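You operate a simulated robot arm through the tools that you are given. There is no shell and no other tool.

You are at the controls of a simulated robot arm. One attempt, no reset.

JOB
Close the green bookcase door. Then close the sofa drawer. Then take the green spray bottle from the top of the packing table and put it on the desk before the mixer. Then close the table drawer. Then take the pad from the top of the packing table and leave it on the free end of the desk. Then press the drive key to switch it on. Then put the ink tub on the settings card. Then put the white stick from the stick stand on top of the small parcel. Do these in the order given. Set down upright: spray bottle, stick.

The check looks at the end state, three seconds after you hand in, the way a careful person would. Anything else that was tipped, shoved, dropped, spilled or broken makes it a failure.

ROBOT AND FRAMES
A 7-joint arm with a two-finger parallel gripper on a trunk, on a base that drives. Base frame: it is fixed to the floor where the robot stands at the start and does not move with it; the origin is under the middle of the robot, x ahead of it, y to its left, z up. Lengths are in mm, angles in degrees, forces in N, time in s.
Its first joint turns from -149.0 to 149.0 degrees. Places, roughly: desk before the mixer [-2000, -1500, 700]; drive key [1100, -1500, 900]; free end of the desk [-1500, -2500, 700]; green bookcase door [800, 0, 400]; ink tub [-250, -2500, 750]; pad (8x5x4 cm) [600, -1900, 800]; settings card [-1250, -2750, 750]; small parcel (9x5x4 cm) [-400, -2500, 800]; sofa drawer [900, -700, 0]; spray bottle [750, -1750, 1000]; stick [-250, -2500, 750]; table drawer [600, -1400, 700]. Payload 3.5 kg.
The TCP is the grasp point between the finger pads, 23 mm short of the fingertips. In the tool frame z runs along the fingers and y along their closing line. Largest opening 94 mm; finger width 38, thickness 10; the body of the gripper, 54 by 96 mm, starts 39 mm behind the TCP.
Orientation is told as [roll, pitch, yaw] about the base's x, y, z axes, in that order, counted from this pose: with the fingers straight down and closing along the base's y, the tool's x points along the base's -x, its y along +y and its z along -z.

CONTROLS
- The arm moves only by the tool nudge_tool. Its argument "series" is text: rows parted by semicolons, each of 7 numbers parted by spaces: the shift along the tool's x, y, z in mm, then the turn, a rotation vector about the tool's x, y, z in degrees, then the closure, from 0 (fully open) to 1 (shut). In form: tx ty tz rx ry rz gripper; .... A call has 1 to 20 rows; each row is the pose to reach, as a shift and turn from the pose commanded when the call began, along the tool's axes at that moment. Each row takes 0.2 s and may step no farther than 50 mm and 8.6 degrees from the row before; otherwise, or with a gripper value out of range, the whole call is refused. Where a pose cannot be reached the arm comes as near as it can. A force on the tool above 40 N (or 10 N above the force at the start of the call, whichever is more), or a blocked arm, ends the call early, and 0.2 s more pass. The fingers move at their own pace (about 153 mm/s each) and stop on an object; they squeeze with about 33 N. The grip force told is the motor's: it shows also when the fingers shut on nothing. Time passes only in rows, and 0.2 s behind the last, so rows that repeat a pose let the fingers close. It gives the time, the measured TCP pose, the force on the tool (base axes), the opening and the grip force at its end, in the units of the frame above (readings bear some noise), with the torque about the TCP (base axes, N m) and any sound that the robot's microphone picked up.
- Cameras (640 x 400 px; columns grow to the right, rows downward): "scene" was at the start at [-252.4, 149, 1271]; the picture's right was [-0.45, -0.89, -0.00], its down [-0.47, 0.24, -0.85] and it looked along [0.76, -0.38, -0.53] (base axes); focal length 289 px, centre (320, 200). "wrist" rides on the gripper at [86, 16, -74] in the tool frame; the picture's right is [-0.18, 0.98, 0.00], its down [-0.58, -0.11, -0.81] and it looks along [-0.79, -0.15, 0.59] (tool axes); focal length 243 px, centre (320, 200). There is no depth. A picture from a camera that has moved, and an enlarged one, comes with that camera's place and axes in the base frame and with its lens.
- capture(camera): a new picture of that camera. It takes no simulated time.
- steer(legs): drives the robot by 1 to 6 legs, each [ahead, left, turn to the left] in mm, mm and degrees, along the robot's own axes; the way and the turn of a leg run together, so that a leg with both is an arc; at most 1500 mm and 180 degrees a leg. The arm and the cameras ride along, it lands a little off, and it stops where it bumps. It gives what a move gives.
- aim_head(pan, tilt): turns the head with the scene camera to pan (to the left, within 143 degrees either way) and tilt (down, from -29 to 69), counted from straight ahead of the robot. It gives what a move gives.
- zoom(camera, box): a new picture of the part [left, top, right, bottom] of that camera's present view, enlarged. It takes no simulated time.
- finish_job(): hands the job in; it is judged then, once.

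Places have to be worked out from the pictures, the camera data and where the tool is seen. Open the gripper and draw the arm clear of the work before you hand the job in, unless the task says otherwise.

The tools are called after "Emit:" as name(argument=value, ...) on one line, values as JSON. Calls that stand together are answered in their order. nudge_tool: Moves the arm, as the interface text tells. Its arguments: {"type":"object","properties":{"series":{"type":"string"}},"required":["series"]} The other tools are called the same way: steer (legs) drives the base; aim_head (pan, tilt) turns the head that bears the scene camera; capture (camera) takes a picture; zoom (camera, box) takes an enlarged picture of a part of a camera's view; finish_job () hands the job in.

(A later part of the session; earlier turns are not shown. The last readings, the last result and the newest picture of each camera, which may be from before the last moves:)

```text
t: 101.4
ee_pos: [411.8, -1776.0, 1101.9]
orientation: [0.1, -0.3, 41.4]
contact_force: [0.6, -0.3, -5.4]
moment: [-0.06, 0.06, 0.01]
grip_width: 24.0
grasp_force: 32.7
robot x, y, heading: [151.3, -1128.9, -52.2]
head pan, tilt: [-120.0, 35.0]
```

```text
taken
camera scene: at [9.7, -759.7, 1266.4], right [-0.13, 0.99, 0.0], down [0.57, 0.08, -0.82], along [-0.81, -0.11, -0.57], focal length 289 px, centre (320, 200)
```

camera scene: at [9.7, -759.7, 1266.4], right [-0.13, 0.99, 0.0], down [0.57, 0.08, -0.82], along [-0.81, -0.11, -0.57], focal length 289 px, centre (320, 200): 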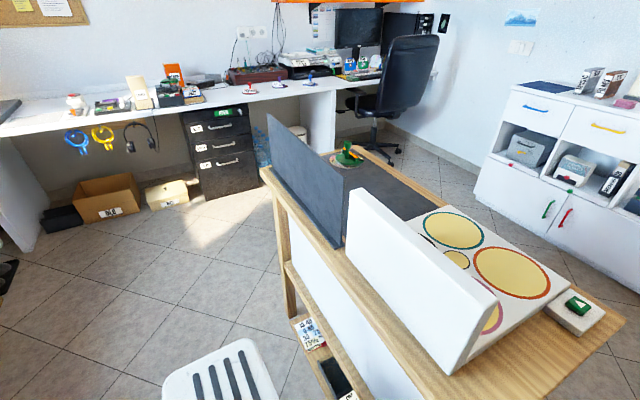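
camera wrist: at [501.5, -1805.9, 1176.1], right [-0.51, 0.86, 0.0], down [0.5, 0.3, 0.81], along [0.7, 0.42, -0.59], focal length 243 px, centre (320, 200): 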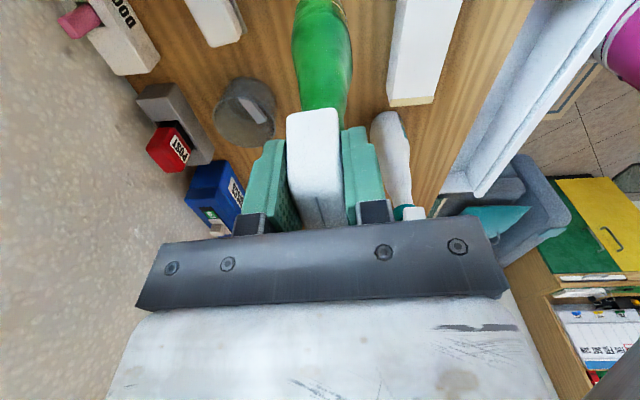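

The way toward the far desk is clear on the floor. I turn right 90 degrees in place (keeping the arm extended), then drive along the corridor between bench and window desk.

Emit:
steer(legs=[[40, 0, 0], [0, 0, -90], [1100, 0, 0]])

Emit:
aim_head(pan=20, tilt=30)

Emit:
capture(camera="scene")

Emit:
aim_head(pan=-40, tilt=30)

Emit:
capture(camera="scene")

Emit:
aim_head(pan=-90, tilt=45)

Emit:
capture(camera="scene")

```text
t: 111.3
ee_pos: [-1331.2, -2077.3, 1103.7]
orientation: [0.2, -0.5, -48.6]
contact_force: [-0.1, -0.6, -5.0]
moment: [0.08, 0.0, -0.01]
grip_width: 23.8
grasp_force: 32.5
robot x, y, heading: [-675.9, -1815.4, -142.1]
head pan, tilt: [-120.0, 35.0]
```

```text
t: 113.5
ee_pos: [-1329.8, -2077.5, 1101.4]
orientation: [0.1, -0.4, -48.5]
contact_force: [0.0, 0.9, -5.4]
moment: [0.07, 0.04, 0.0]
grip_width: 23.8
grasp_force: 33.3
robot x, y, heading: [-675.3, -1814.7, -142.4]
head pan, tilt: [20.0, 30.0]
```

```text
taken
camera scene: at [-351.1, -1841.1, 1274.2], right [-0.84, 0.54, 0.0], down [0.27, 0.42, -0.87], along [-0.46, -0.73, -0.5], focal length 289 px, centre (320, 200)
```

scene: 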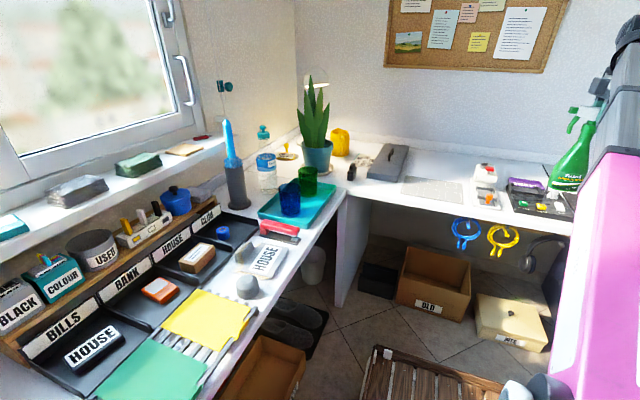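

```text
t: 114.8
ee_pos: [-1329.7, -2078.1, 1102.9]
orientation: [0.0, -0.4, -48.6]
contact_force: [0.2, 0.1, -5.6]
moment: [0.09, 0.08, -0.02]
grip_width: 23.9
grasp_force: 32.7
robot x, y, heading: [-676.7, -1815.2, -142.3]
head pan, tilt: [-40.0, 30.0]
```

```text
taken
camera scene: at [-393.1, -1761.1, 1274.2], right [0.04, 1.0, 0.0], down [0.5, -0.02, -0.87], along [-0.87, 0.03, -0.5], focal length 289 px, centre (320, 200)
```

scene: 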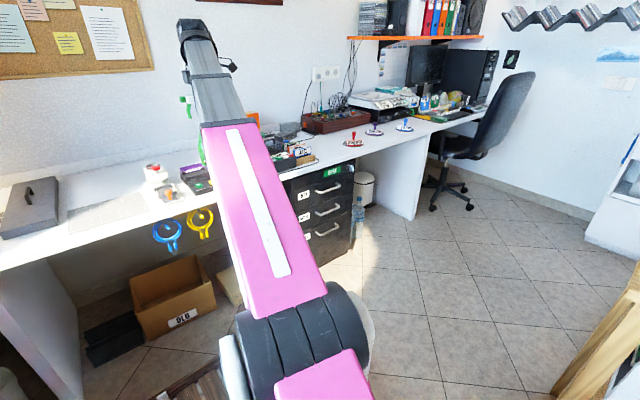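

```text
t: 116.0
ee_pos: [-1330.9, -2077.4, 1102.8]
orientation: [0.1, -0.4, -48.6]
contact_force: [-0.9, 0.0, -4.7]
moment: [0.04, 0.04, -0.03]
grip_width: 23.9
grasp_force: 33.3
robot x, y, heading: [-677.1, -1817.3, -142.3]
head pan, tilt: [-90.0, 45.0]
```

```text
taken
camera scene: at [-352.5, -1700.4, 1251.6], right [0.79, 0.61, 0.0], down [0.43, -0.56, -0.71], along [-0.43, 0.56, -0.71], focal length 289 px, centre (320, 200)
```

scene: 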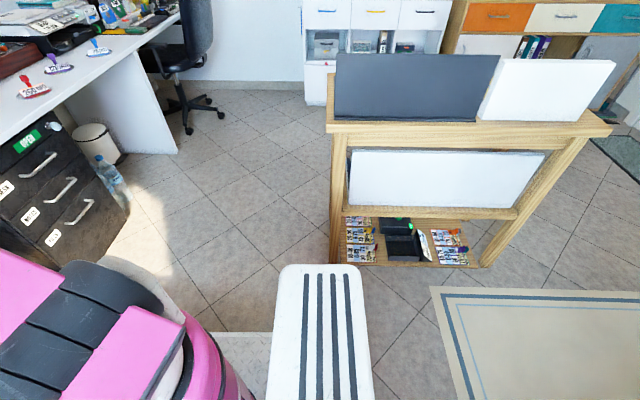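

I pass the corridor fine. I zoom on the mixer area and the desk parts I will use later.

Emit:
aim_head(pan=-45, tilt=25)

Emit:
zoom(camera="scene", box=[200, 60, 440, 210])

Emit:
zoom(camera="scene", box=[330, 80, 450, 155])

Emit:
aim_head(pan=10, tilt=30)

Emit:
zoom(camera="scene", box=[280, 100, 600, 300])

Emit:
aim_head(pan=35, tilt=35)

Emit:
capture(camera="scene")

Emit:
zoom(camera="scene", box=[100, 80, 420, 280])

```text
t: 117.1
ee_pos: [-1328.7, -2077.5, 1101.9]
orientation: [0.1, -0.4, -48.6]
contact_force: [-1.1, -0.3, -4.7]
moment: [0.08, 0.05, 0.03]
grip_width: 24.1
grasp_force: 32.7
robot x, y, heading: [-677.2, -1813.1, -142.4]
head pan, tilt: [-45.0, 25.0]
```

```text
2.67 times, centred on (320, 135) of scene
camera zoom: at [-394.1, -1752.9, 1282.1], right [0.13, 0.99, 0.0], down [0.42, -0.05, -0.91], along [-0.9, 0.12, -0.42], focal length 771 px, centre (320, 373)
```

zoom: 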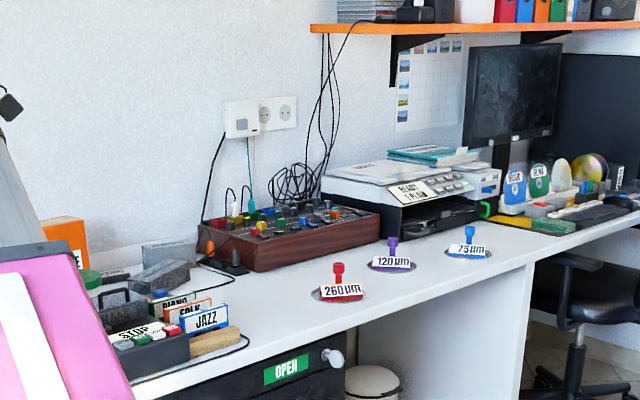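

```text
5.33 times, centred on (390, 118) of scene
camera zoom: at [-394.1, -1752.9, 1282.1], right [0.13, 0.99, 0.0], down [0.42, -0.05, -0.91], along [-0.9, 0.12, -0.42], focal length 1542 px, centre (-53, 640)
```

zoom: 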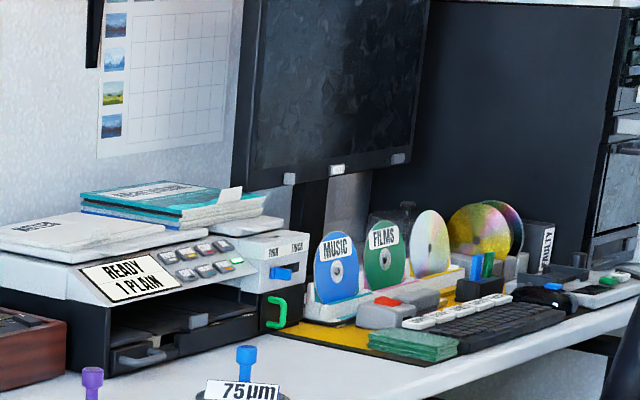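

```text
t: 118.3
ee_pos: [-1330.1, -2076.9, 1101.9]
orientation: [0.1, -0.4, -48.7]
contact_force: [-0.6, 0.2, -5.8]
moment: [0.07, 0.04, -0.01]
grip_width: 23.8
grasp_force: 32.7
robot x, y, heading: [-680.8, -1816.1, -142.2]
head pan, tilt: [10.0, 30.0]
```

```text
2.00 times, centred on (440, 200) of scene
camera zoom: at [-363.7, -1831.5, 1274.2], right [-0.74, 0.67, 0.0], down [0.34, 0.37, -0.87], along [-0.58, -0.64, -0.5], focal length 578 px, centre (80, 200)
```

zoom: 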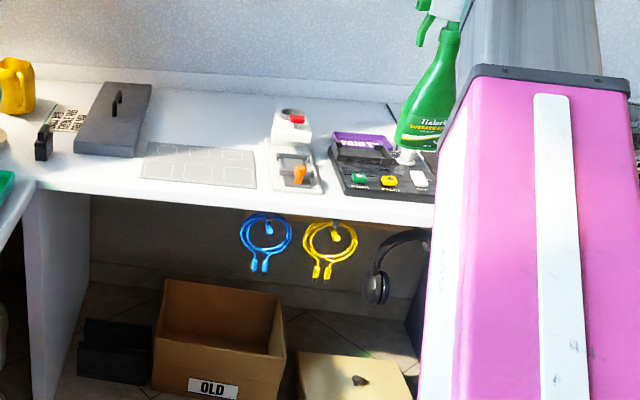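

```text
t: 119.2
ee_pos: [-1329.8, -2078.0, 1102.1]
orientation: [0.1, -0.4, -48.6]
contact_force: [1.1, 0.5, -5.2]
moment: [0.05, 0.02, -0.03]
grip_width: 23.8
grasp_force: 33.2
robot x, y, heading: [-679.5, -1813.6, -142.3]
head pan, tilt: [35.0, 35.0]
```

```text
taken
camera scene: at [-329.0, -1848.8, 1266.4], right [-0.95, 0.3, 0.0], down [0.17, 0.55, -0.82], along [-0.24, -0.78, -0.57], focal length 289 px, centre (320, 200)
```

scene: 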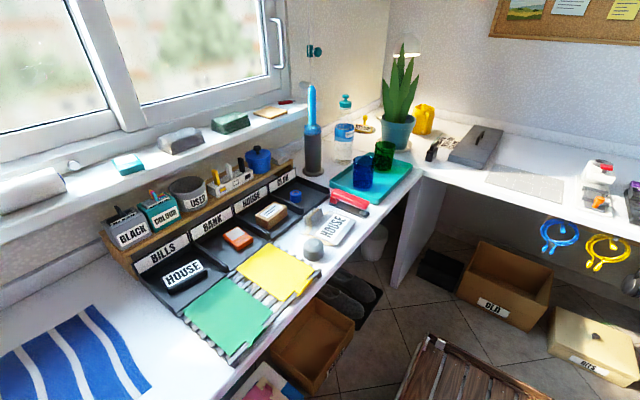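

```text
2.00 times, centred on (260, 180) of scene
camera zoom: at [-329.0, -1848.8, 1266.4], right [-0.95, 0.3, 0.0], down [0.17, 0.55, -0.82], along [-0.24, -0.78, -0.57], focal length 578 px, centre (440, 240)
```

zoom: 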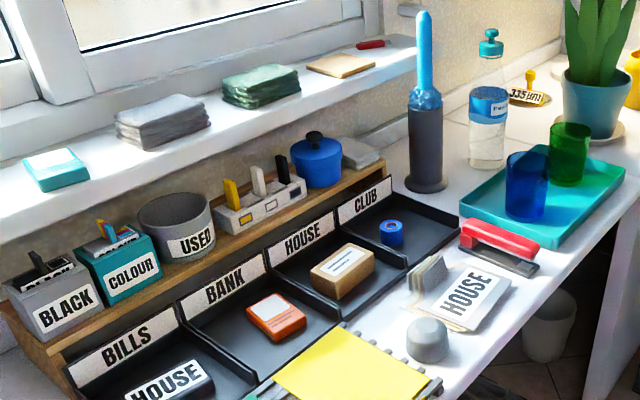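

The settings card lies near (-1245, -2815) on the far desk, the brown small parcel sits in the HOUSE tray near (-391, -2510), and the stick stand is near (-290, -2590). I zoom to identify the ink tub and read the card.

Emit:
zoom(camera="scene", box=[95, 140, 215, 215])

Emit:
zoom(camera="scene", box=[200, 130, 320, 205])

Emit:
zoom(camera="scene", box=[330, 90, 450, 165])

Emit:
zoom(camera="scene", box=[410, 110, 530, 185])

```text
5.33 times, centred on (155, 178) of scene
camera zoom: at [-329.0, -1848.8, 1266.4], right [-0.95, 0.3, 0.0], down [0.17, 0.55, -0.82], along [-0.24, -0.78, -0.57], focal length 1542 px, centre (1200, 320)
```

zoom: 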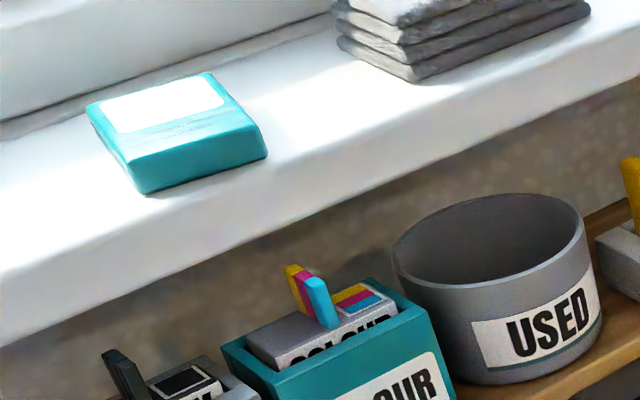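

```text
5.33 times, centred on (260, 168) of scene
camera zoom: at [-329.0, -1848.8, 1266.4], right [-0.95, 0.3, 0.0], down [0.17, 0.55, -0.82], along [-0.24, -0.78, -0.57], focal length 1542 px, centre (640, 373)
```

zoom: 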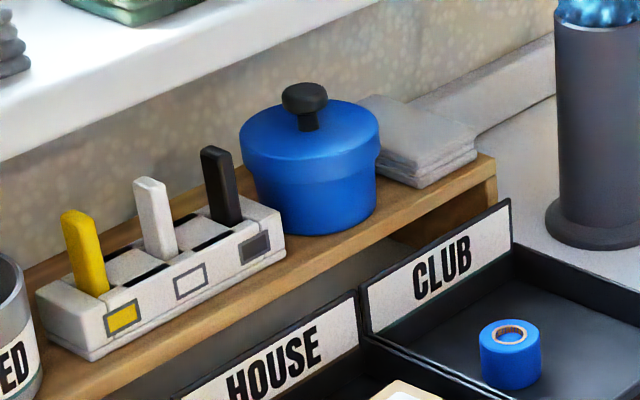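

```text
5.33 times, centred on (390, 128) of scene
camera zoom: at [-329.0, -1848.8, 1266.4], right [-0.95, 0.3, 0.0], down [0.17, 0.55, -0.82], along [-0.24, -0.78, -0.57], focal length 1542 px, centre (-53, 587)
```

zoom: 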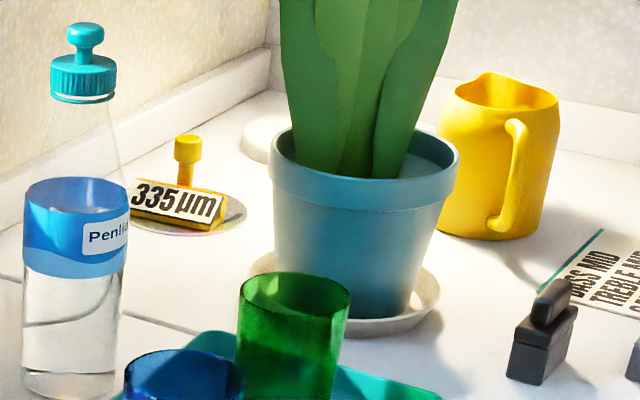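

```text
5.33 times, centred on (470, 148) of scene
camera zoom: at [-329.0, -1848.8, 1266.4], right [-0.95, 0.3, 0.0], down [0.17, 0.55, -0.82], along [-0.24, -0.78, -0.57], focal length 1542 px, centre (-480, 480)
```

zoom: 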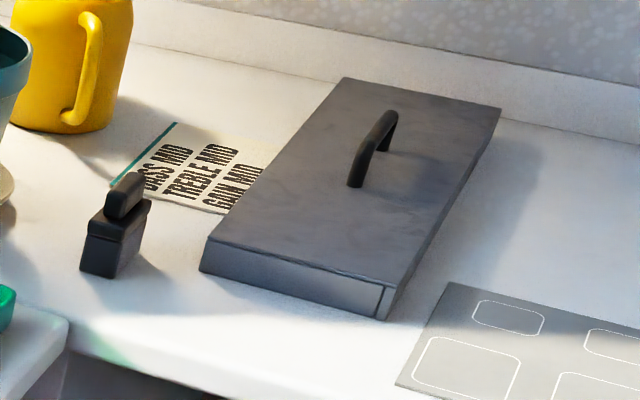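

The settings card reads "BASS MID / TREBLE MID / GAIN MID". The mixer is the brown console: its front spans from about (-2114,-1674) to (-2351,-1339), with free desk before it between the red and purple µm-stamps. I drive around the bench's far end: turn right, go along, then turn left to face the mixer.

Emit:
steer(legs=[[0, 0, -90], [985, 215, 0], [0, 0, 90]])

Emit:
aim_head(pan=0, tilt=35)

Emit:
capture(camera="scene")

Emit:
capture(camera="wrist")

```text
t: 132.0
ee_pos: [-2090.1, -1456.0, 1102.7]
orientation: [0.2, -0.4, -47.8]
contact_force: [0.4, 1.4, -4.5]
moment: [0.08, 0.07, -0.02]
grip_width: 24.0
grasp_force: 32.9
robot x, y, heading: [-1445.9, -1187.2, -141.7]
head pan, tilt: [35.0, 35.0]
```

```text
t: 133.0
ee_pos: [-2089.8, -1456.8, 1103.1]
orientation: [0.1, -0.4, -47.8]
contact_force: [-0.6, 0.4, -5.5]
moment: [0.07, 0.03, 0.0]
grip_width: 23.7
grasp_force: 32.9
robot x, y, heading: [-1440.6, -1186.0, -141.5]
head pan, tilt: [0.0, 35.0]
```

```text
taken
camera scene: at [-1136.2, -1184.9, 1266.4], right [-0.62, 0.78, 0.0], down [0.45, 0.36, -0.82], along [-0.64, -0.51, -0.57], focal length 289 px, centre (320, 200)
```

scene: 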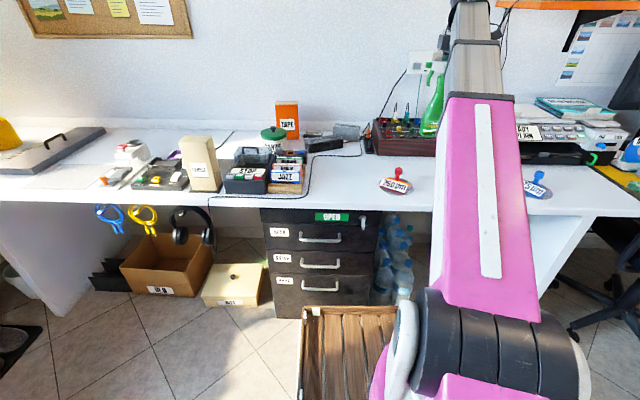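

```text
taken
camera wrist: at [-2136.3, -1381.1, 1175.8], right [0.85, 0.52, 0.0], down [0.31, -0.5, 0.81], along [0.43, -0.69, -0.59], focal length 243 px, centre (320, 200)
```

wrist: 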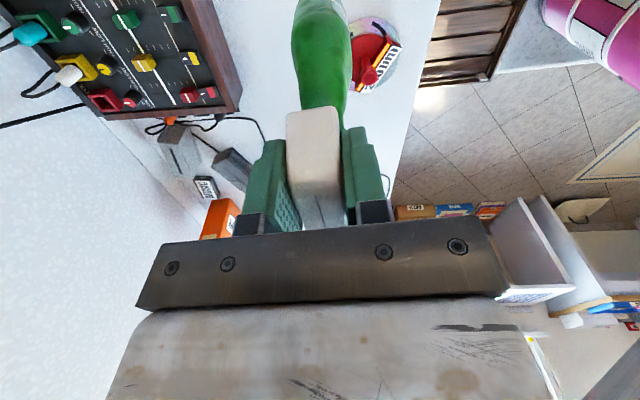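

The bottle hangs right before the mixer; the red stamp is on one side and the mixer on the other. I shift about 35 mm for equal clearance and lower partway.

Emit:
nudge_tool(series="-8 -15 10 0 0 0 1; -16 -31 10 0 0 0 1; -16 -31 30 0 0 0 1; -16 -31 50 0 0 0 1; -16 -31 65 0 0 0 1; -16 -31 65 0 0 0 1")

Emit:
capture(camera="wrist")

Emit:
zoom(camera="scene", box=[360, 60, 560, 220])

```text
t: 134.4
ee_pos: [-2101.4, -1489.6, 1038.1]
orientation: [0.2, -0.4, -47.7]
contact_force: [0.5, 0.8, -4.8]
moment: [0.07, 0.04, 0.0]
grip_width: 24.2
grasp_force: 32.5
robot x, y, heading: [-1441.5, -1184.3, -141.6]
head pan, tilt: [0.0, 35.0]
```

```text
taken
camera wrist: at [-2148.4, -1413.9, 1111.8], right [0.85, 0.52, 0.0], down [0.31, -0.5, 0.81], along [0.43, -0.69, -0.59], focal length 243 px, centre (320, 200)
```

wrist: 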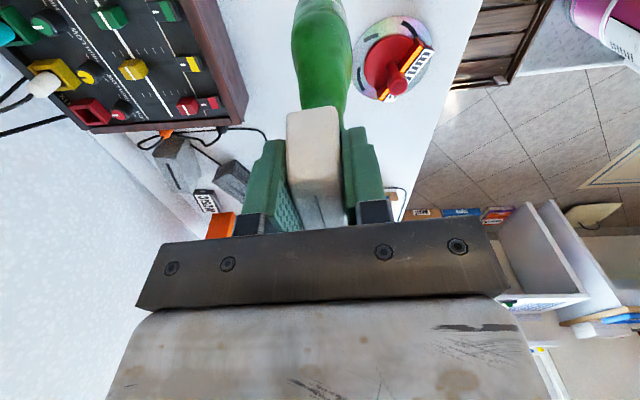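

```text
2.50 times, centred on (460, 140) of scene
camera zoom: at [-1136.2, -1184.8, 1266.4], right [-0.62, 0.78, 0.0], down [0.45, 0.36, -0.82], along [-0.64, -0.51, -0.57], focal length 723 px, centre (-30, 350)
```

zoom: 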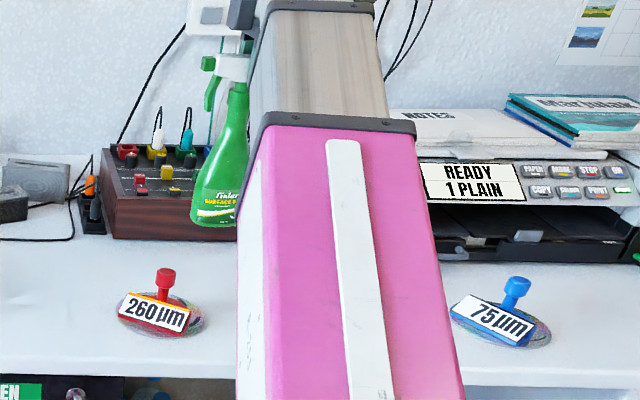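

Emit:
nudge_tool(series="0 0 10 0 0 0 1; 0 0 20 0 0 0 1; 0 0 30 0 0 0 1; 0 0 36 0 0 0 1; 0 0 36 0 0 0 1")

Emit:
zoom(camera="scene", box=[360, 60, 560, 220])

```text
t: 135.6
ee_pos: [-2102.5, -1489.8, 1002.0]
orientation: [0.1, -0.5, -47.9]
contact_force: [-0.7, -0.3, -4.4]
moment: [0.09, 0.06, -0.04]
grip_width: 23.9
grasp_force: 32.4
robot x, y, heading: [-1442.7, -1184.7, -141.5]
head pan, tilt: [0.0, 35.0]
```

```text
2.50 times, centred on (460, 140) of scene
camera zoom: at [-1136.2, -1184.8, 1266.4], right [-0.62, 0.78, 0.0], down [0.45, 0.36, -0.82], along [-0.64, -0.51, -0.57], focal length 723 px, centre (-30, 350)
```

zoom: 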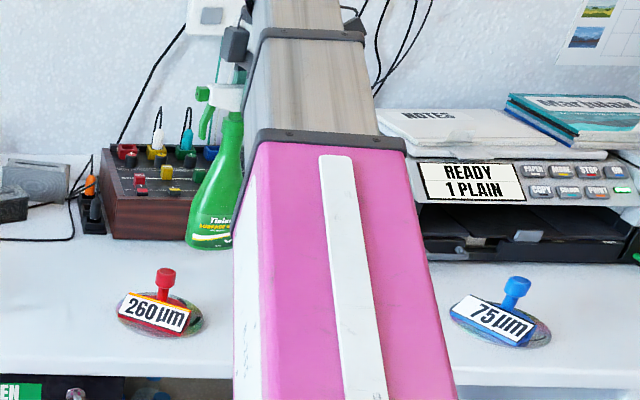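

Still hanging free. I continue down in small steps to feel the desk.

Emit:
nudge_tool(series="0 0 4 0 0 0 1; 0 0 8 0 0 0 1; 0 0 12 0 0 0 1; 0 0 16 0 0 0 1; 0 0 16 0 0 0 1")

```text
t: 136.8
ee_pos: [-2101.9, -1491.9, 984.2]
orientation: [0.1, -0.3, -47.7]
contact_force: [0.0, -0.3, -4.1]
moment: [0.09, 0.04, 0.01]
grip_width: 24.1
grasp_force: 32.9
robot x, y, heading: [-1442.2, -1186.0, -141.6]
head pan, tilt: [0.0, 35.0]
```

Emit:
nudge_tool(series="0 0 3 0 0 0 1; 0 0 6 0 0 0 1; 0 0 9 0 0 0 1; 0 0 9 0 0 0 1")

Emit:
zoom(camera="scene", box=[360, 60, 560, 220])

```text
t: 137.8
ee_pos: [-2100.6, -1491.0, 976.0]
orientation: [0.1, -0.4, -47.7]
contact_force: [0.2, 0.5, -5.0]
moment: [0.06, 0.06, -0.02]
grip_width: 23.7
grasp_force: 33.5
robot x, y, heading: [-1438.6, -1185.3, -141.4]
head pan, tilt: [0.0, 35.0]
```

```text
2.50 times, centred on (460, 140) of scene
camera zoom: at [-1136.2, -1184.8, 1266.4], right [-0.62, 0.78, 0.0], down [0.45, 0.36, -0.82], along [-0.64, -0.51, -0.57], focal length 723 px, centre (-30, 350)
```

zoom: 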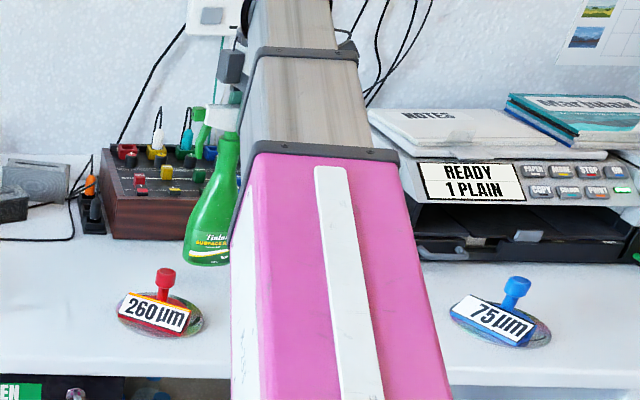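

Emit:
nudge_tool(series="0 0 3 0 0 0 1; 0 0 6 0 0 0 1; 0 0 9 0 0 0 1; 0 0 12 0 0 0 1; 0 0 15 0 0 0 1; 0 0 15 0 0 0 1")

Emit:
zoom(camera="scene", box=[360, 60, 560, 220])

```text
t: 139.2
ee_pos: [-2100.9, -1491.3, 960.9]
orientation: [0.2, -0.4, -47.8]
contact_force: [-0.7, -0.5, -5.5]
moment: [0.07, 0.07, -0.01]
grip_width: 23.8
grasp_force: 32.8
robot x, y, heading: [-1443.1, -1185.6, -141.6]
head pan, tilt: [0.0, 35.0]
```

```text
2.50 times, centred on (460, 140) of scene
camera zoom: at [-1136.2, -1184.8, 1266.4], right [-0.62, 0.78, 0.0], down [0.45, 0.36, -0.82], along [-0.64, -0.51, -0.57], focal length 723 px, centre (-30, 350)
```

zoom: 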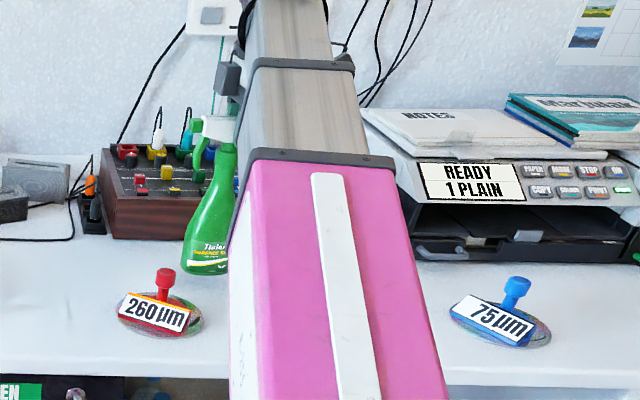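

Emit:
nudge_tool(series="0 0 3 0 0 0 1; 0 0 6 0 0 0 1; 0 0 9 0 0 0 1; 0 0 12 0 0 0 1; 0 0 15 0 0 0 1; 0 0 15 0 0 0 1")

```text
t: 140.6
ee_pos: [-2101.5, -1490.9, 945.7]
orientation: [0.2, -0.4, -47.8]
contact_force: [-0.5, 0.4, -5.4]
moment: [0.07, 0.07, 0.01]
grip_width: 23.9
grasp_force: 32.1
robot x, y, heading: [-1442.8, -1184.6, -141.2]
head pan, tilt: [0.0, 35.0]
```

Emit:
nudge_tool(series="0 0 2 0 0 0 1; 0 0 4 0 0 0 1; 0 0 6 0 0 0 1; 0 0 8 0 0 0 1; 0 0 10 0 0 0 1; 0 0 10 0 0 0 1")

Emit:
zoom(camera="scene", box=[360, 60, 560, 220])

```text
t: 142.0
ee_pos: [-2101.4, -1490.8, 936.8]
orientation: [0.0, -0.2, -47.8]
contact_force: [-4.2, 3.7, 29.4]
moment: [-0.08, -0.26, 0.08]
grip_width: 22.8
grasp_force: 33.5
robot x, y, heading: [-1443.5, -1185.0, -141.5]
head pan, tilt: [0.0, 35.0]
```

```text
2.50 times, centred on (460, 140) of scene
camera zoom: at [-1135.7, -1184.4, 1266.2], right [-0.62, 0.78, 0.0], down [0.45, 0.36, -0.82], along [-0.64, -0.51, -0.57], focal length 723 px, centre (-30, 350)
```

zoom: 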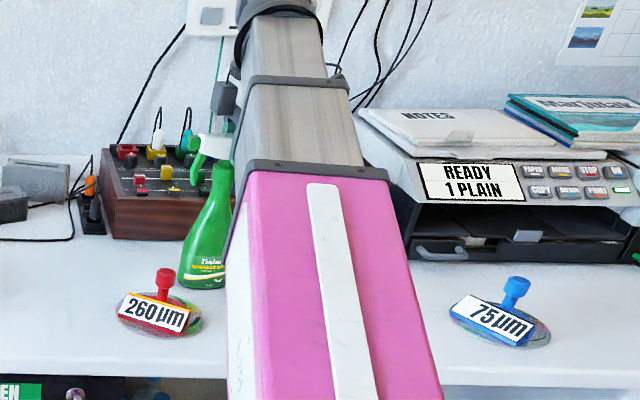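

The bottle touches the desk (29 N). I ease up 2 mm and open the fingers gently, then rise.

Emit:
nudge_tool(series="0 0 -1.5 0 0 0 1; 0 0 -2.5 0 0 0 1; 0 0 -2.5 0 0 0 0.72; 0 0 -2.5 0 0 0 0.6; 0 0 -2.5 0 0 0 0.3; 0 0 -2.5 0 0 0 0; 0 0 -2.5 0 0 0 0")

Emit:
capture(camera="wrist")

Emit:
zoom(camera="scene", box=[360, 60, 560, 220])

```text
t: 143.6
ee_pos: [-2101.3, -1490.2, 938.6]
orientation: [0.2, -0.3, -47.9]
contact_force: [-0.6, 0.6, -1.0]
moment: [-0.01, 0.01, 0.01]
grip_width: 94.2
grasp_force: 0.0
robot x, y, heading: [-1440.0, -1184.5, -141.2]
head pan, tilt: [0.0, 35.0]
```

```text
taken
camera wrist: at [-2147.6, -1414.6, 1012.2], right [0.85, 0.52, 0.0], down [0.31, -0.5, 0.81], along [0.43, -0.69, -0.59], focal length 243 px, centre (320, 200)
```

wrist: 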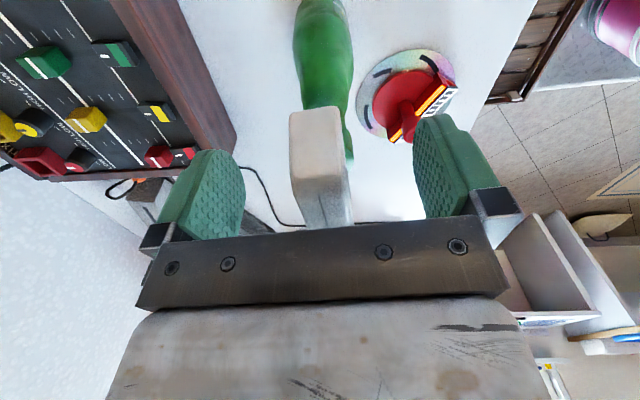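

```text
2.50 times, centred on (460, 140) of scene
camera zoom: at [-1136.1, -1184.8, 1266.4], right [-0.62, 0.78, 0.0], down [0.45, 0.36, -0.82], along [-0.64, -0.51, -0.57], focal length 723 px, centre (-30, 350)
```

zoom: 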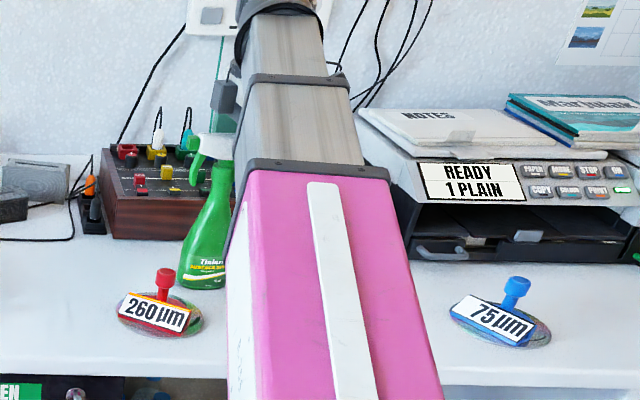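

The bottle stands on its own. I raise the gripper straight up off it.

Emit:
nudge_tool(series="0 0 -20 0 0 0 0; 0 0 -50 0 0 0 0; 0 0 -90 0 0 0 0; 0 0 -130 0 0 0 0; 0 0 -150 0 0 0 0; 0 0 -150 0 0 0 0")

Emit:
capture(camera="wrist")

Emit:
zoom(camera="scene", box=[360, 60, 560, 220])

```text
t: 145.0
ee_pos: [-2101.1, -1489.1, 1088.3]
orientation: [0.1, -0.4, -47.8]
contact_force: [-1.0, 0.0, 0.1]
moment: [-0.01, 0.02, -0.03]
grip_width: 93.9
grasp_force: 0.1
robot x, y, heading: [-1442.0, -1189.7, -141.4]
head pan, tilt: [0.0, 35.0]
```

```text
taken
camera wrist: at [-2147.8, -1413.4, 1162.7], right [0.85, 0.52, 0.0], down [0.31, -0.5, 0.81], along [0.43, -0.69, -0.59], focal length 243 px, centre (320, 200)
```

wrist: 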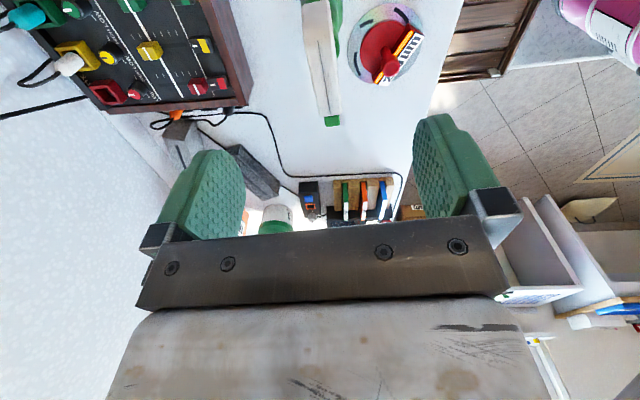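

```text
2.50 times, centred on (460, 140) of scene
camera zoom: at [-1136.1, -1184.8, 1266.4], right [-0.62, 0.78, 0.0], down [0.45, 0.36, -0.82], along [-0.64, -0.51, -0.57], focal length 723 px, centre (-30, 350)
```

zoom: 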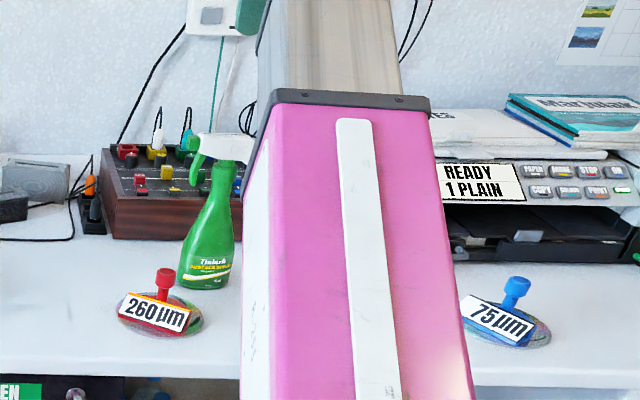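

The bottle stands upright before the mixer. Now back to the table drawer: I strafe left past the desk, then reverse along the corridor with the arm trailing behind over free space.

Emit:
steer(legs=[[0, 890, 0], [-1480, 0, 0]])

Emit:
aim_head(pan=100, tilt=35)

Emit:
capture(camera="scene")

Emit:
aim_head(pan=-30, tilt=50)

Emit:
capture(camera="scene")

```text
t: 156.6
ee_pos: [-391.7, -1278.8, 1089.4]
orientation: [0.1, -0.3, -49.5]
contact_force: [-1.1, 0.0, -1.1]
moment: [-0.03, -0.02, -0.03]
grip_width: 94.0
grasp_force: 0.1
robot x, y, heading: [277.6, -996.9, -143.1]
head pan, tilt: [0.0, 35.0]
```

```text
t: 158.3
ee_pos: [-391.8, -1277.5, 1089.2]
orientation: [0.2, -0.4, -49.6]
contact_force: [0.4, -0.2, -0.3]
moment: [0.0, 0.0, 0.05]
grip_width: 94.1
grasp_force: 0.0
robot x, y, heading: [276.5, -993.9, -143.2]
head pan, tilt: [100.0, 35.0]
```

```text
taken
camera scene: at [716.8, -1010.5, 1266.3], right [-0.69, -0.73, 0.0], down [-0.42, 0.39, -0.82], along [0.6, -0.56, -0.57], focal length 289 px, centre (320, 200)
```

scene: 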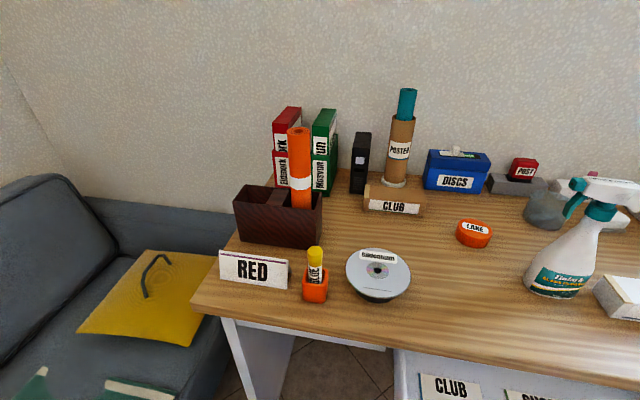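

```text
t: 160.5
ee_pos: [-392.1, -1278.1, 1088.5]
orientation: [0.2, -0.4, -49.5]
contact_force: [0.2, -0.1, -0.6]
moment: [-0.01, -0.01, 0.02]
grip_width: 93.9
grasp_force: 0.1
robot x, y, heading: [276.5, -993.2, -143.0]
head pan, tilt: [-30.0, 50.0]
```

```text
taken
camera scene: at [576.2, -959.2, 1244.6], right [-0.12, 0.99, 0.0], down [0.76, 0.09, -0.64], along [-0.64, -0.08, -0.77], focal length 289 px, centre (320, 200)
```

scene: 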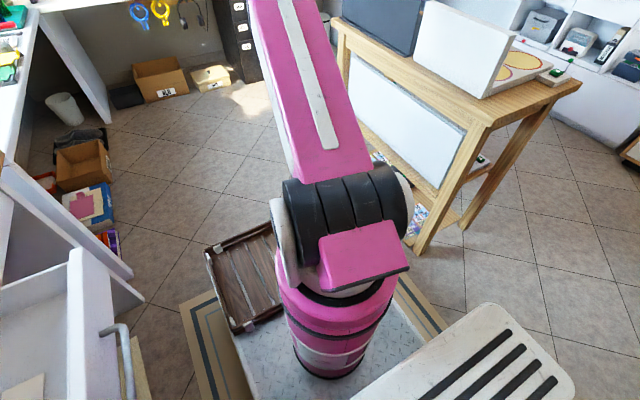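

The robot is at about (277, -994). The drawer front is on its left. I shift slightly, turn left 71 degrees to face the table obliquely, and back into the gap between bench corner and paper balls, keeping the arm high.

Emit:
steer(legs=[[-65, 24, 0], [0, 0, 71.4], [-250, 52, 0]])

Emit:
aim_head(pan=5, tilt=40)

Emit:
capture(camera="scene")

Emit:
capture(camera="wrist")

```text
t: 166.0
ee_pos: [376.0, -1442.7, 1089.5]
orientation: [0.1, -0.4, 22.3]
contact_force: [-0.5, -0.1, -0.4]
moment: [0.01, 0.01, 0.0]
grip_width: 94.1
grasp_force: 0.1
robot x, y, heading: [313.1, -720.6, -71.3]
head pan, tilt: [-30.0, 50.0]
```

```text
t: 167.1
ee_pos: [375.9, -1442.8, 1089.0]
orientation: [0.1, -0.4, 22.4]
contact_force: [-0.2, 0.0, -0.3]
moment: [0.04, -0.01, -0.02]
grip_width: 94.0
grasp_force: 0.0
robot x, y, heading: [314.1, -718.0, -71.3]
head pan, tilt: [5.0, 40.0]
```

```text
taken
camera scene: at [419.2, -423.7, 1258.8], right [-0.92, -0.4, 0.0], down [-0.26, 0.59, -0.77], along [0.31, -0.7, -0.64], focal length 289 px, centre (320, 200)
```

scene: 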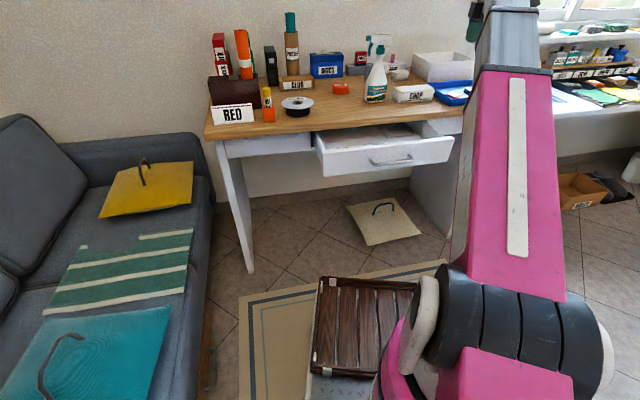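

```text
taken
camera wrist: at [288.5, -1460.2, 1162.4], right [-0.2, 0.98, 0.0], down [0.57, 0.12, 0.81], along [0.79, 0.17, -0.59], focal length 243 px, centre (320, 200)
```

wrist: 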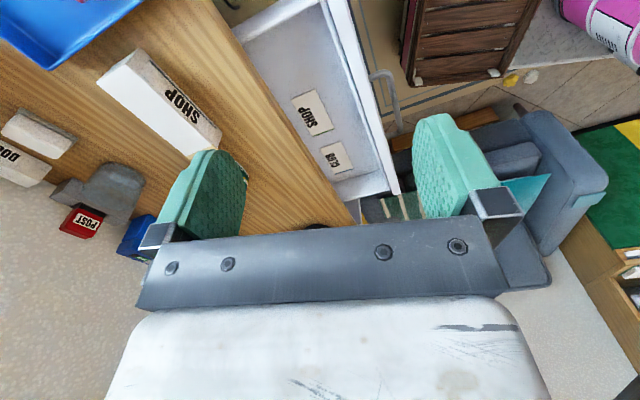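

The drawer's front face is at about B=1355 (room axis), its handle in the middle. I bring the tool down in front of its right part, closing the fingers and yawing to point at the table.

Emit:
nudge_tool(series="-5 14 15 0 0 8.3 0.5; -10 28 30 0 0 16.7 1; -15 42 50 0 0 25 1; -20 56 75 0 0 33.4 1; -25 70 100 0 0 41.8 1; -30 84 125 0 0 50.2 1; -35 98 150 0 0 58.6 1; -40 112 170 0 0 67 1; -45 125 189 0 0 75.4 1; -45 125 189 0 0 75.4 1")

Emit:
capture(camera="wrist")

Emit:
capture(camera="scene")

```text
t: 169.2
ee_pos: [370.5, -1309.1, 900.2]
orientation: [0.4, -0.1, -53.1]
contact_force: [0.6, -0.3, 0.4]
moment: [0.02, 0.03, 0.02]
grip_width: 0.0
grasp_force: 32.7
robot x, y, heading: [313.0, -718.9, -71.3]
head pan, tilt: [5.0, 40.0]
```

```text
taken
camera wrist: at [332.0, -1230.1, 975.4], right [0.9, 0.44, 0.01], down [0.26, -0.53, 0.81], along [0.36, -0.72, -0.59], focal length 243 px, centre (320, 200)
```

wrist: 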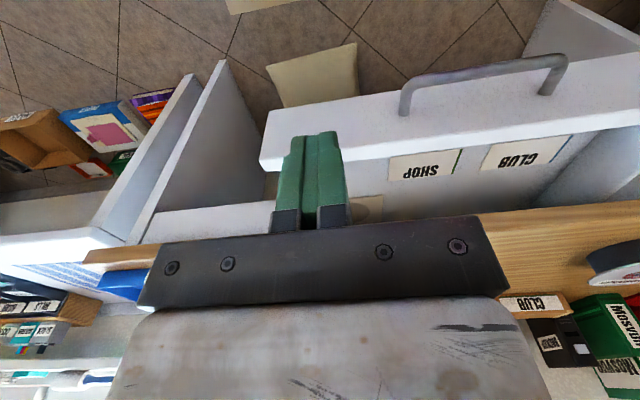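

```text
taken
camera scene: at [419.2, -423.7, 1258.8], right [-0.92, -0.4, 0.0], down [-0.26, 0.59, -0.77], along [0.31, -0.7, -0.64], focal length 289 px, centre (320, 200)
```

scene: 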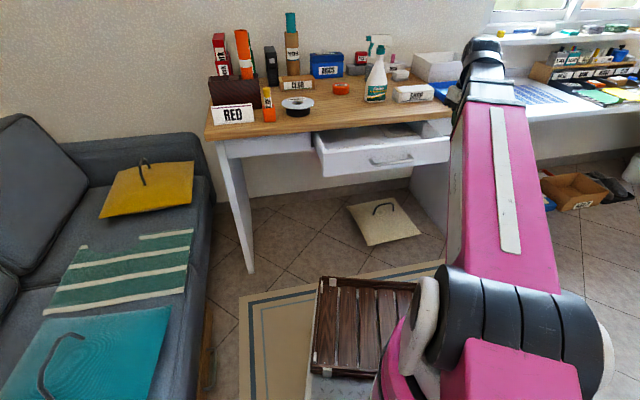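

Fingers line up between the handle and the drawer's right end. I lower to z 745 while tilting the fingers 70 degrees forward.

Emit:
nudge_tool(series="0 0 17 0 -7.8 0 1; 0 0 34 0 -15.6 0 1; 0 0 52 0 -23.4 0 1; 0 0 69 0 -31.2 0 1; 0 0 86 0 -39 0 1; 0 0 103 0 -46.8 0 1; 0 0 121 0 -54.6 0 1; 0 0 138 0 -62.4 0 1; 0 0 155 0 -70 0 1; 0 0 155 0 -70 0 1")

Emit:
capture(camera="wrist")

Emit:
zoom(camera="scene", box=[280, 80, 520, 230])

```text
t: 171.4
ee_pos: [370.5, -1326.1, 742.4]
orientation: [1.0, -70.3, -53.9]
contact_force: [-0.3, 1.0, 0.3]
moment: [0.02, 0.0, 0.02]
grip_width: 0.1
grasp_force: 33.4
out of reach, approached as far as the arm can: row 7, 8, 9, 10
robot x, y, heading: [315.6, -717.9, -71.2]
head pan, tilt: [5.0, 40.0]
```

```text
taken
camera wrist: at [324.1, -1235.4, 685.5], right [0.82, 0.54, 0.18], down [-0.43, 0.38, 0.82], along [0.38, -0.75, 0.54], focal length 243 px, centre (320, 200)
```

wrist: 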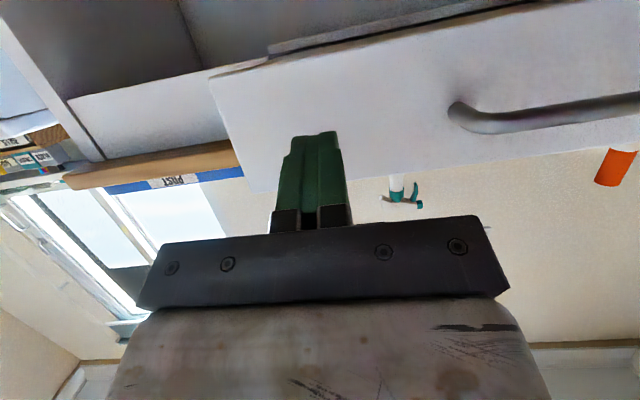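

```text
2.67 times, centred on (400, 155) of scene
camera zoom: at [419.2, -423.7, 1258.8], right [-0.92, -0.4, 0.0], down [-0.26, 0.59, -0.77], along [0.31, -0.7, -0.64], focal length 771 px, centre (107, 320)
```

zoom: 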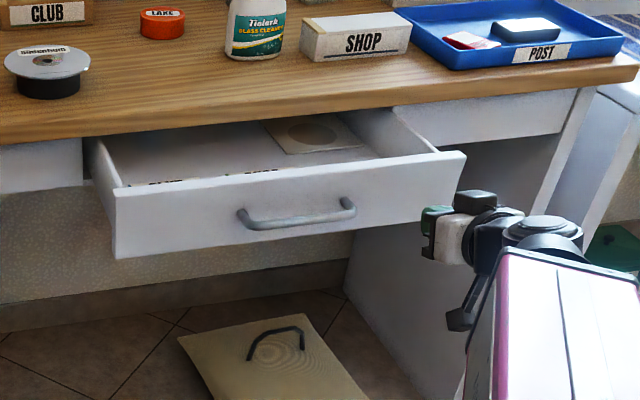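

The fingertips face the drawer board beside the handle. I push forward in small steps.

Emit:
nudge_tool(series="-4 0 11 0 0 0 1; -8 0 23 0 0 0 1; -12 0 34 0 0 0 1; -16 0 45 0 0 0 1; -21 0 56 0 0 0 1; -25 0 68 0 0 0 1; -29 0 79 0 0 0 1; -33 0 90 0 0 0 1; -37 0 102 0 0 0 1; -41 0 113 0 0 0 1; -45 0 124 0 0 0 1; -49 0 135 0 0 0 1")

Emit:
capture(camera="wrist")

Emit:
zoom(camera="scene", box=[280, 80, 520, 230])

```text
t: 174.1
ee_pos: [458.0, -1441.6, 742.7]
orientation: [1.0, -70.0, -54.0]
contact_force: [0.7, 0.6, 0.0]
moment: [0.01, -0.01, 0.0]
grip_width: 0.1
grasp_force: 33.0
robot x, y, heading: [314.3, -718.3, -71.2]
head pan, tilt: [5.0, 40.0]
```

```text
taken
camera wrist: at [411.3, -1351.7, 686.0], right [0.82, 0.54, 0.18], down [-0.43, 0.38, 0.82], along [0.38, -0.75, 0.54], focal length 243 px, centre (320, 200)
```

wrist: 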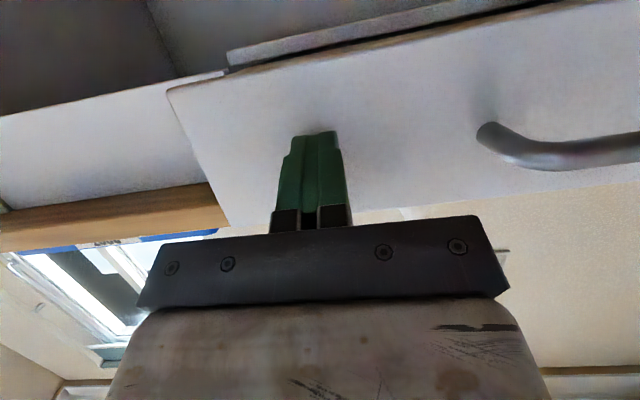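

```text
2.67 times, centred on (400, 155) of scene
camera zoom: at [419.2, -423.7, 1258.8], right [-0.92, -0.4, 0.0], down [-0.26, 0.59, -0.77], along [0.31, -0.7, -0.64], focal length 771 px, centre (107, 320)
```

zoom: 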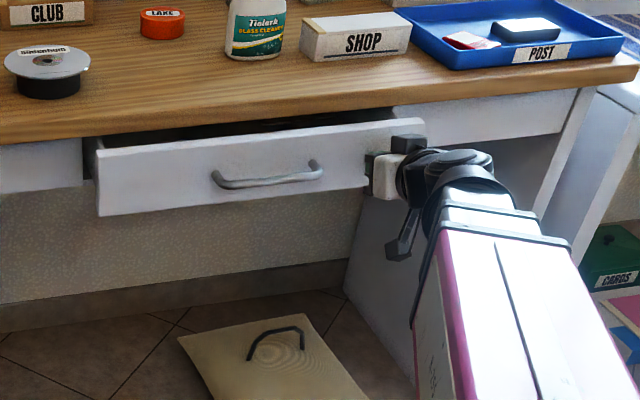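

Emit:
nudge_tool(series="-3 0 8 0 0 0 1; -6 0 16 0 0 0 1; -9 0 24 0 0 0 1; -12 0 32 0 0 0 1; -15 0 40 0 0 0 1; -18 0 48 0 0 0 1; -20 0 56 0 0 0 1; -23 0 64 0 0 0 1; -26 0 72 0 0 0 1")

Emit:
capture(camera="wrist")

Emit:
zoom(camera="scene", box=[280, 80, 520, 230])

```text
t: 176.1
ee_pos: [504.6, -1501.6, 742.5]
orientation: [1.2, -70.0, -54.0]
contact_force: [-0.2, -0.2, -0.2]
moment: [0.01, 0.01, 0.0]
grip_width: 0.1
grasp_force: 33.2
robot x, y, heading: [310.9, -716.9, -71.2]
head pan, tilt: [5.0, 40.0]
```

```text
taken
camera wrist: at [458.0, -1411.9, 686.7], right [0.82, 0.54, 0.18], down [-0.43, 0.38, 0.82], along [0.38, -0.75, 0.54], focal length 243 px, centre (320, 200)
```

wrist: 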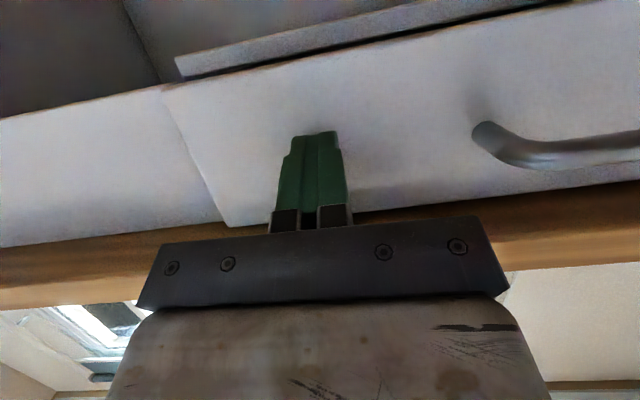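

```text
2.67 times, centred on (400, 155) of scene
camera zoom: at [419.2, -423.7, 1258.8], right [-0.92, -0.4, 0.0], down [-0.26, 0.59, -0.77], along [0.31, -0.7, -0.64], focal length 771 px, centre (107, 320)
```

zoom: 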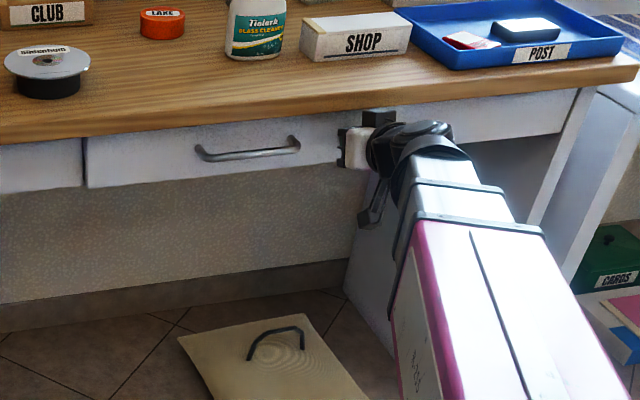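

Almost flush with no stop felt yet; I push a little more until it resists.

Emit:
nudge_tool(series="-1 0 4 0 0 0 1; -3 0 8 0 0 0 1; -4 0 12 0 0 0 1; -6 0 16 0 0 0 1; -7 0 20 0 0 0 1; -9 0 24 0 0 0 1; -10 0 28 0 0 0 1")

Emit:
zoom(camera="scene", box=[280, 80, 520, 230])

Emit:
capture(camera="wrist")

```text
t: 177.1
ee_pos: [510.9, -1511.1, 741.7]
orientation: [1.1, -69.9, -54.1]
contact_force: [-2.2, 3.1, 2.0]
moment: [-0.07, -0.06, -0.01]
grip_width: 0.1
grasp_force: 32.9
robot x, y, heading: [312.9, -714.8, -71.5]
head pan, tilt: [5.0, 40.0]
stopped in row 5: the force on the tool passed its limit at 47 N (the readings are from after the stop); the commanded pose is now the measured one
```

```text
2.67 times, centred on (400, 155) of scene
camera zoom: at [418.9, -423.2, 1258.8], right [-0.92, -0.4, 0.0], down [-0.26, 0.59, -0.77], along [0.31, -0.7, -0.64], focal length 771 px, centre (107, 320)
```

zoom: 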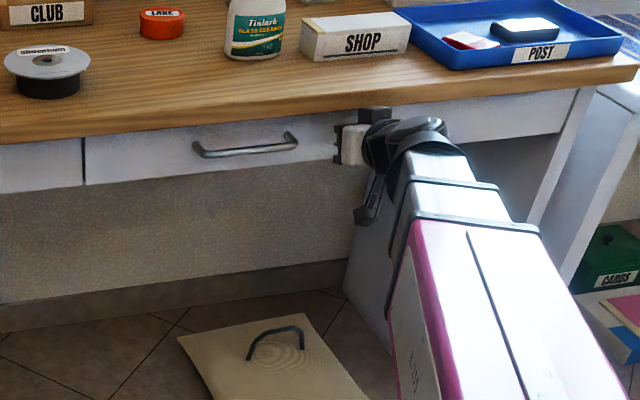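

```text
taken
camera wrist: at [463.8, -1420.3, 685.9], right [0.82, 0.54, 0.18], down [-0.43, 0.38, 0.82], along [0.38, -0.75, 0.54], focal length 243 px, centre (320, 200)
```

wrist: 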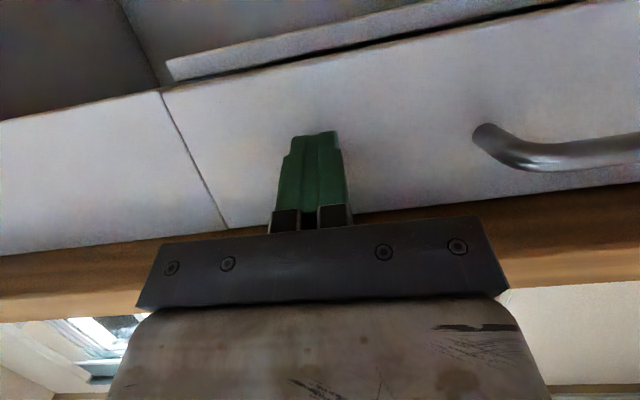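

The drawer is closed flush. I withdraw straight back, then rise and untilt.

Emit:
nudge_tool(series="14 0 -38 0 0 0 1; 28 0 -75 0 0 0 1; 41 0 -113 0 0 0 1; 55 0 -150 0 0 0 1; 68 0 -188 0 0 0 1; 60 0 -205 0 7.8 0 1; 35 0 -225 0 15.6 0 1; 0 0 -245 0 23.4 0 1; -35 0 -265 0 31.2 0 1; -70 0 -285 0 39 0 1; -105 0 -305 0 46.8 0 1; -140 0 -325 0 54.6 0 1; -175 0 -340 0 62.4 0 1; -210 0 -355 0 70 0 1; -245 0 -365 0 70 0 1; -245 0 -365 0 70 0 1")

Emit:
capture(camera="scene")

Emit:
zoom(camera="scene", box=[200, 20, 520, 220])

```text
t: 180.1
ee_pos: [355.1, -1309.6, 1047.3]
orientation: [-0.3, -4.5, -53.0]
contact_force: [2.7, -15.2, -25.3]
moment: [-1.04, -0.58, 0.22]
grip_width: 0.1
grasp_force: 32.9
out of reach, approached as far as the arm can: row 14
robot x, y, heading: [313.4, -720.3, -71.3]
head pan, tilt: [5.0, 40.0]
stopped in row 14: the force on the tool passed its limit at 158 N (the readings are from after the stop); the commanded pose is now the measured one
```

```text
taken
camera scene: at [419.0, -423.4, 1258.8], right [-0.92, -0.4, 0.0], down [-0.26, 0.59, -0.77], along [0.31, -0.7, -0.64], focal length 289 px, centre (320, 200)
```

scene: 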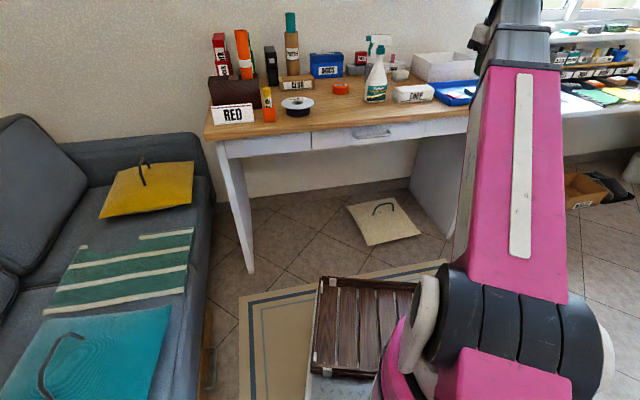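

```text
2.00 times, centred on (360, 120) of scene
camera zoom: at [419.0, -423.4, 1258.8], right [-0.92, -0.4, 0.0], down [-0.26, 0.59, -0.77], along [0.31, -0.7, -0.64], focal length 578 px, centre (240, 360)
```

zoom: 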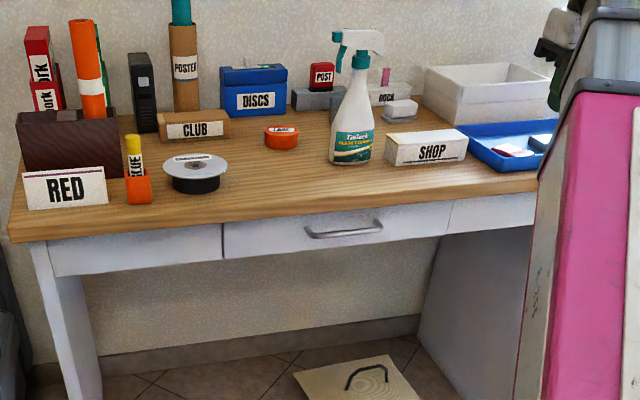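

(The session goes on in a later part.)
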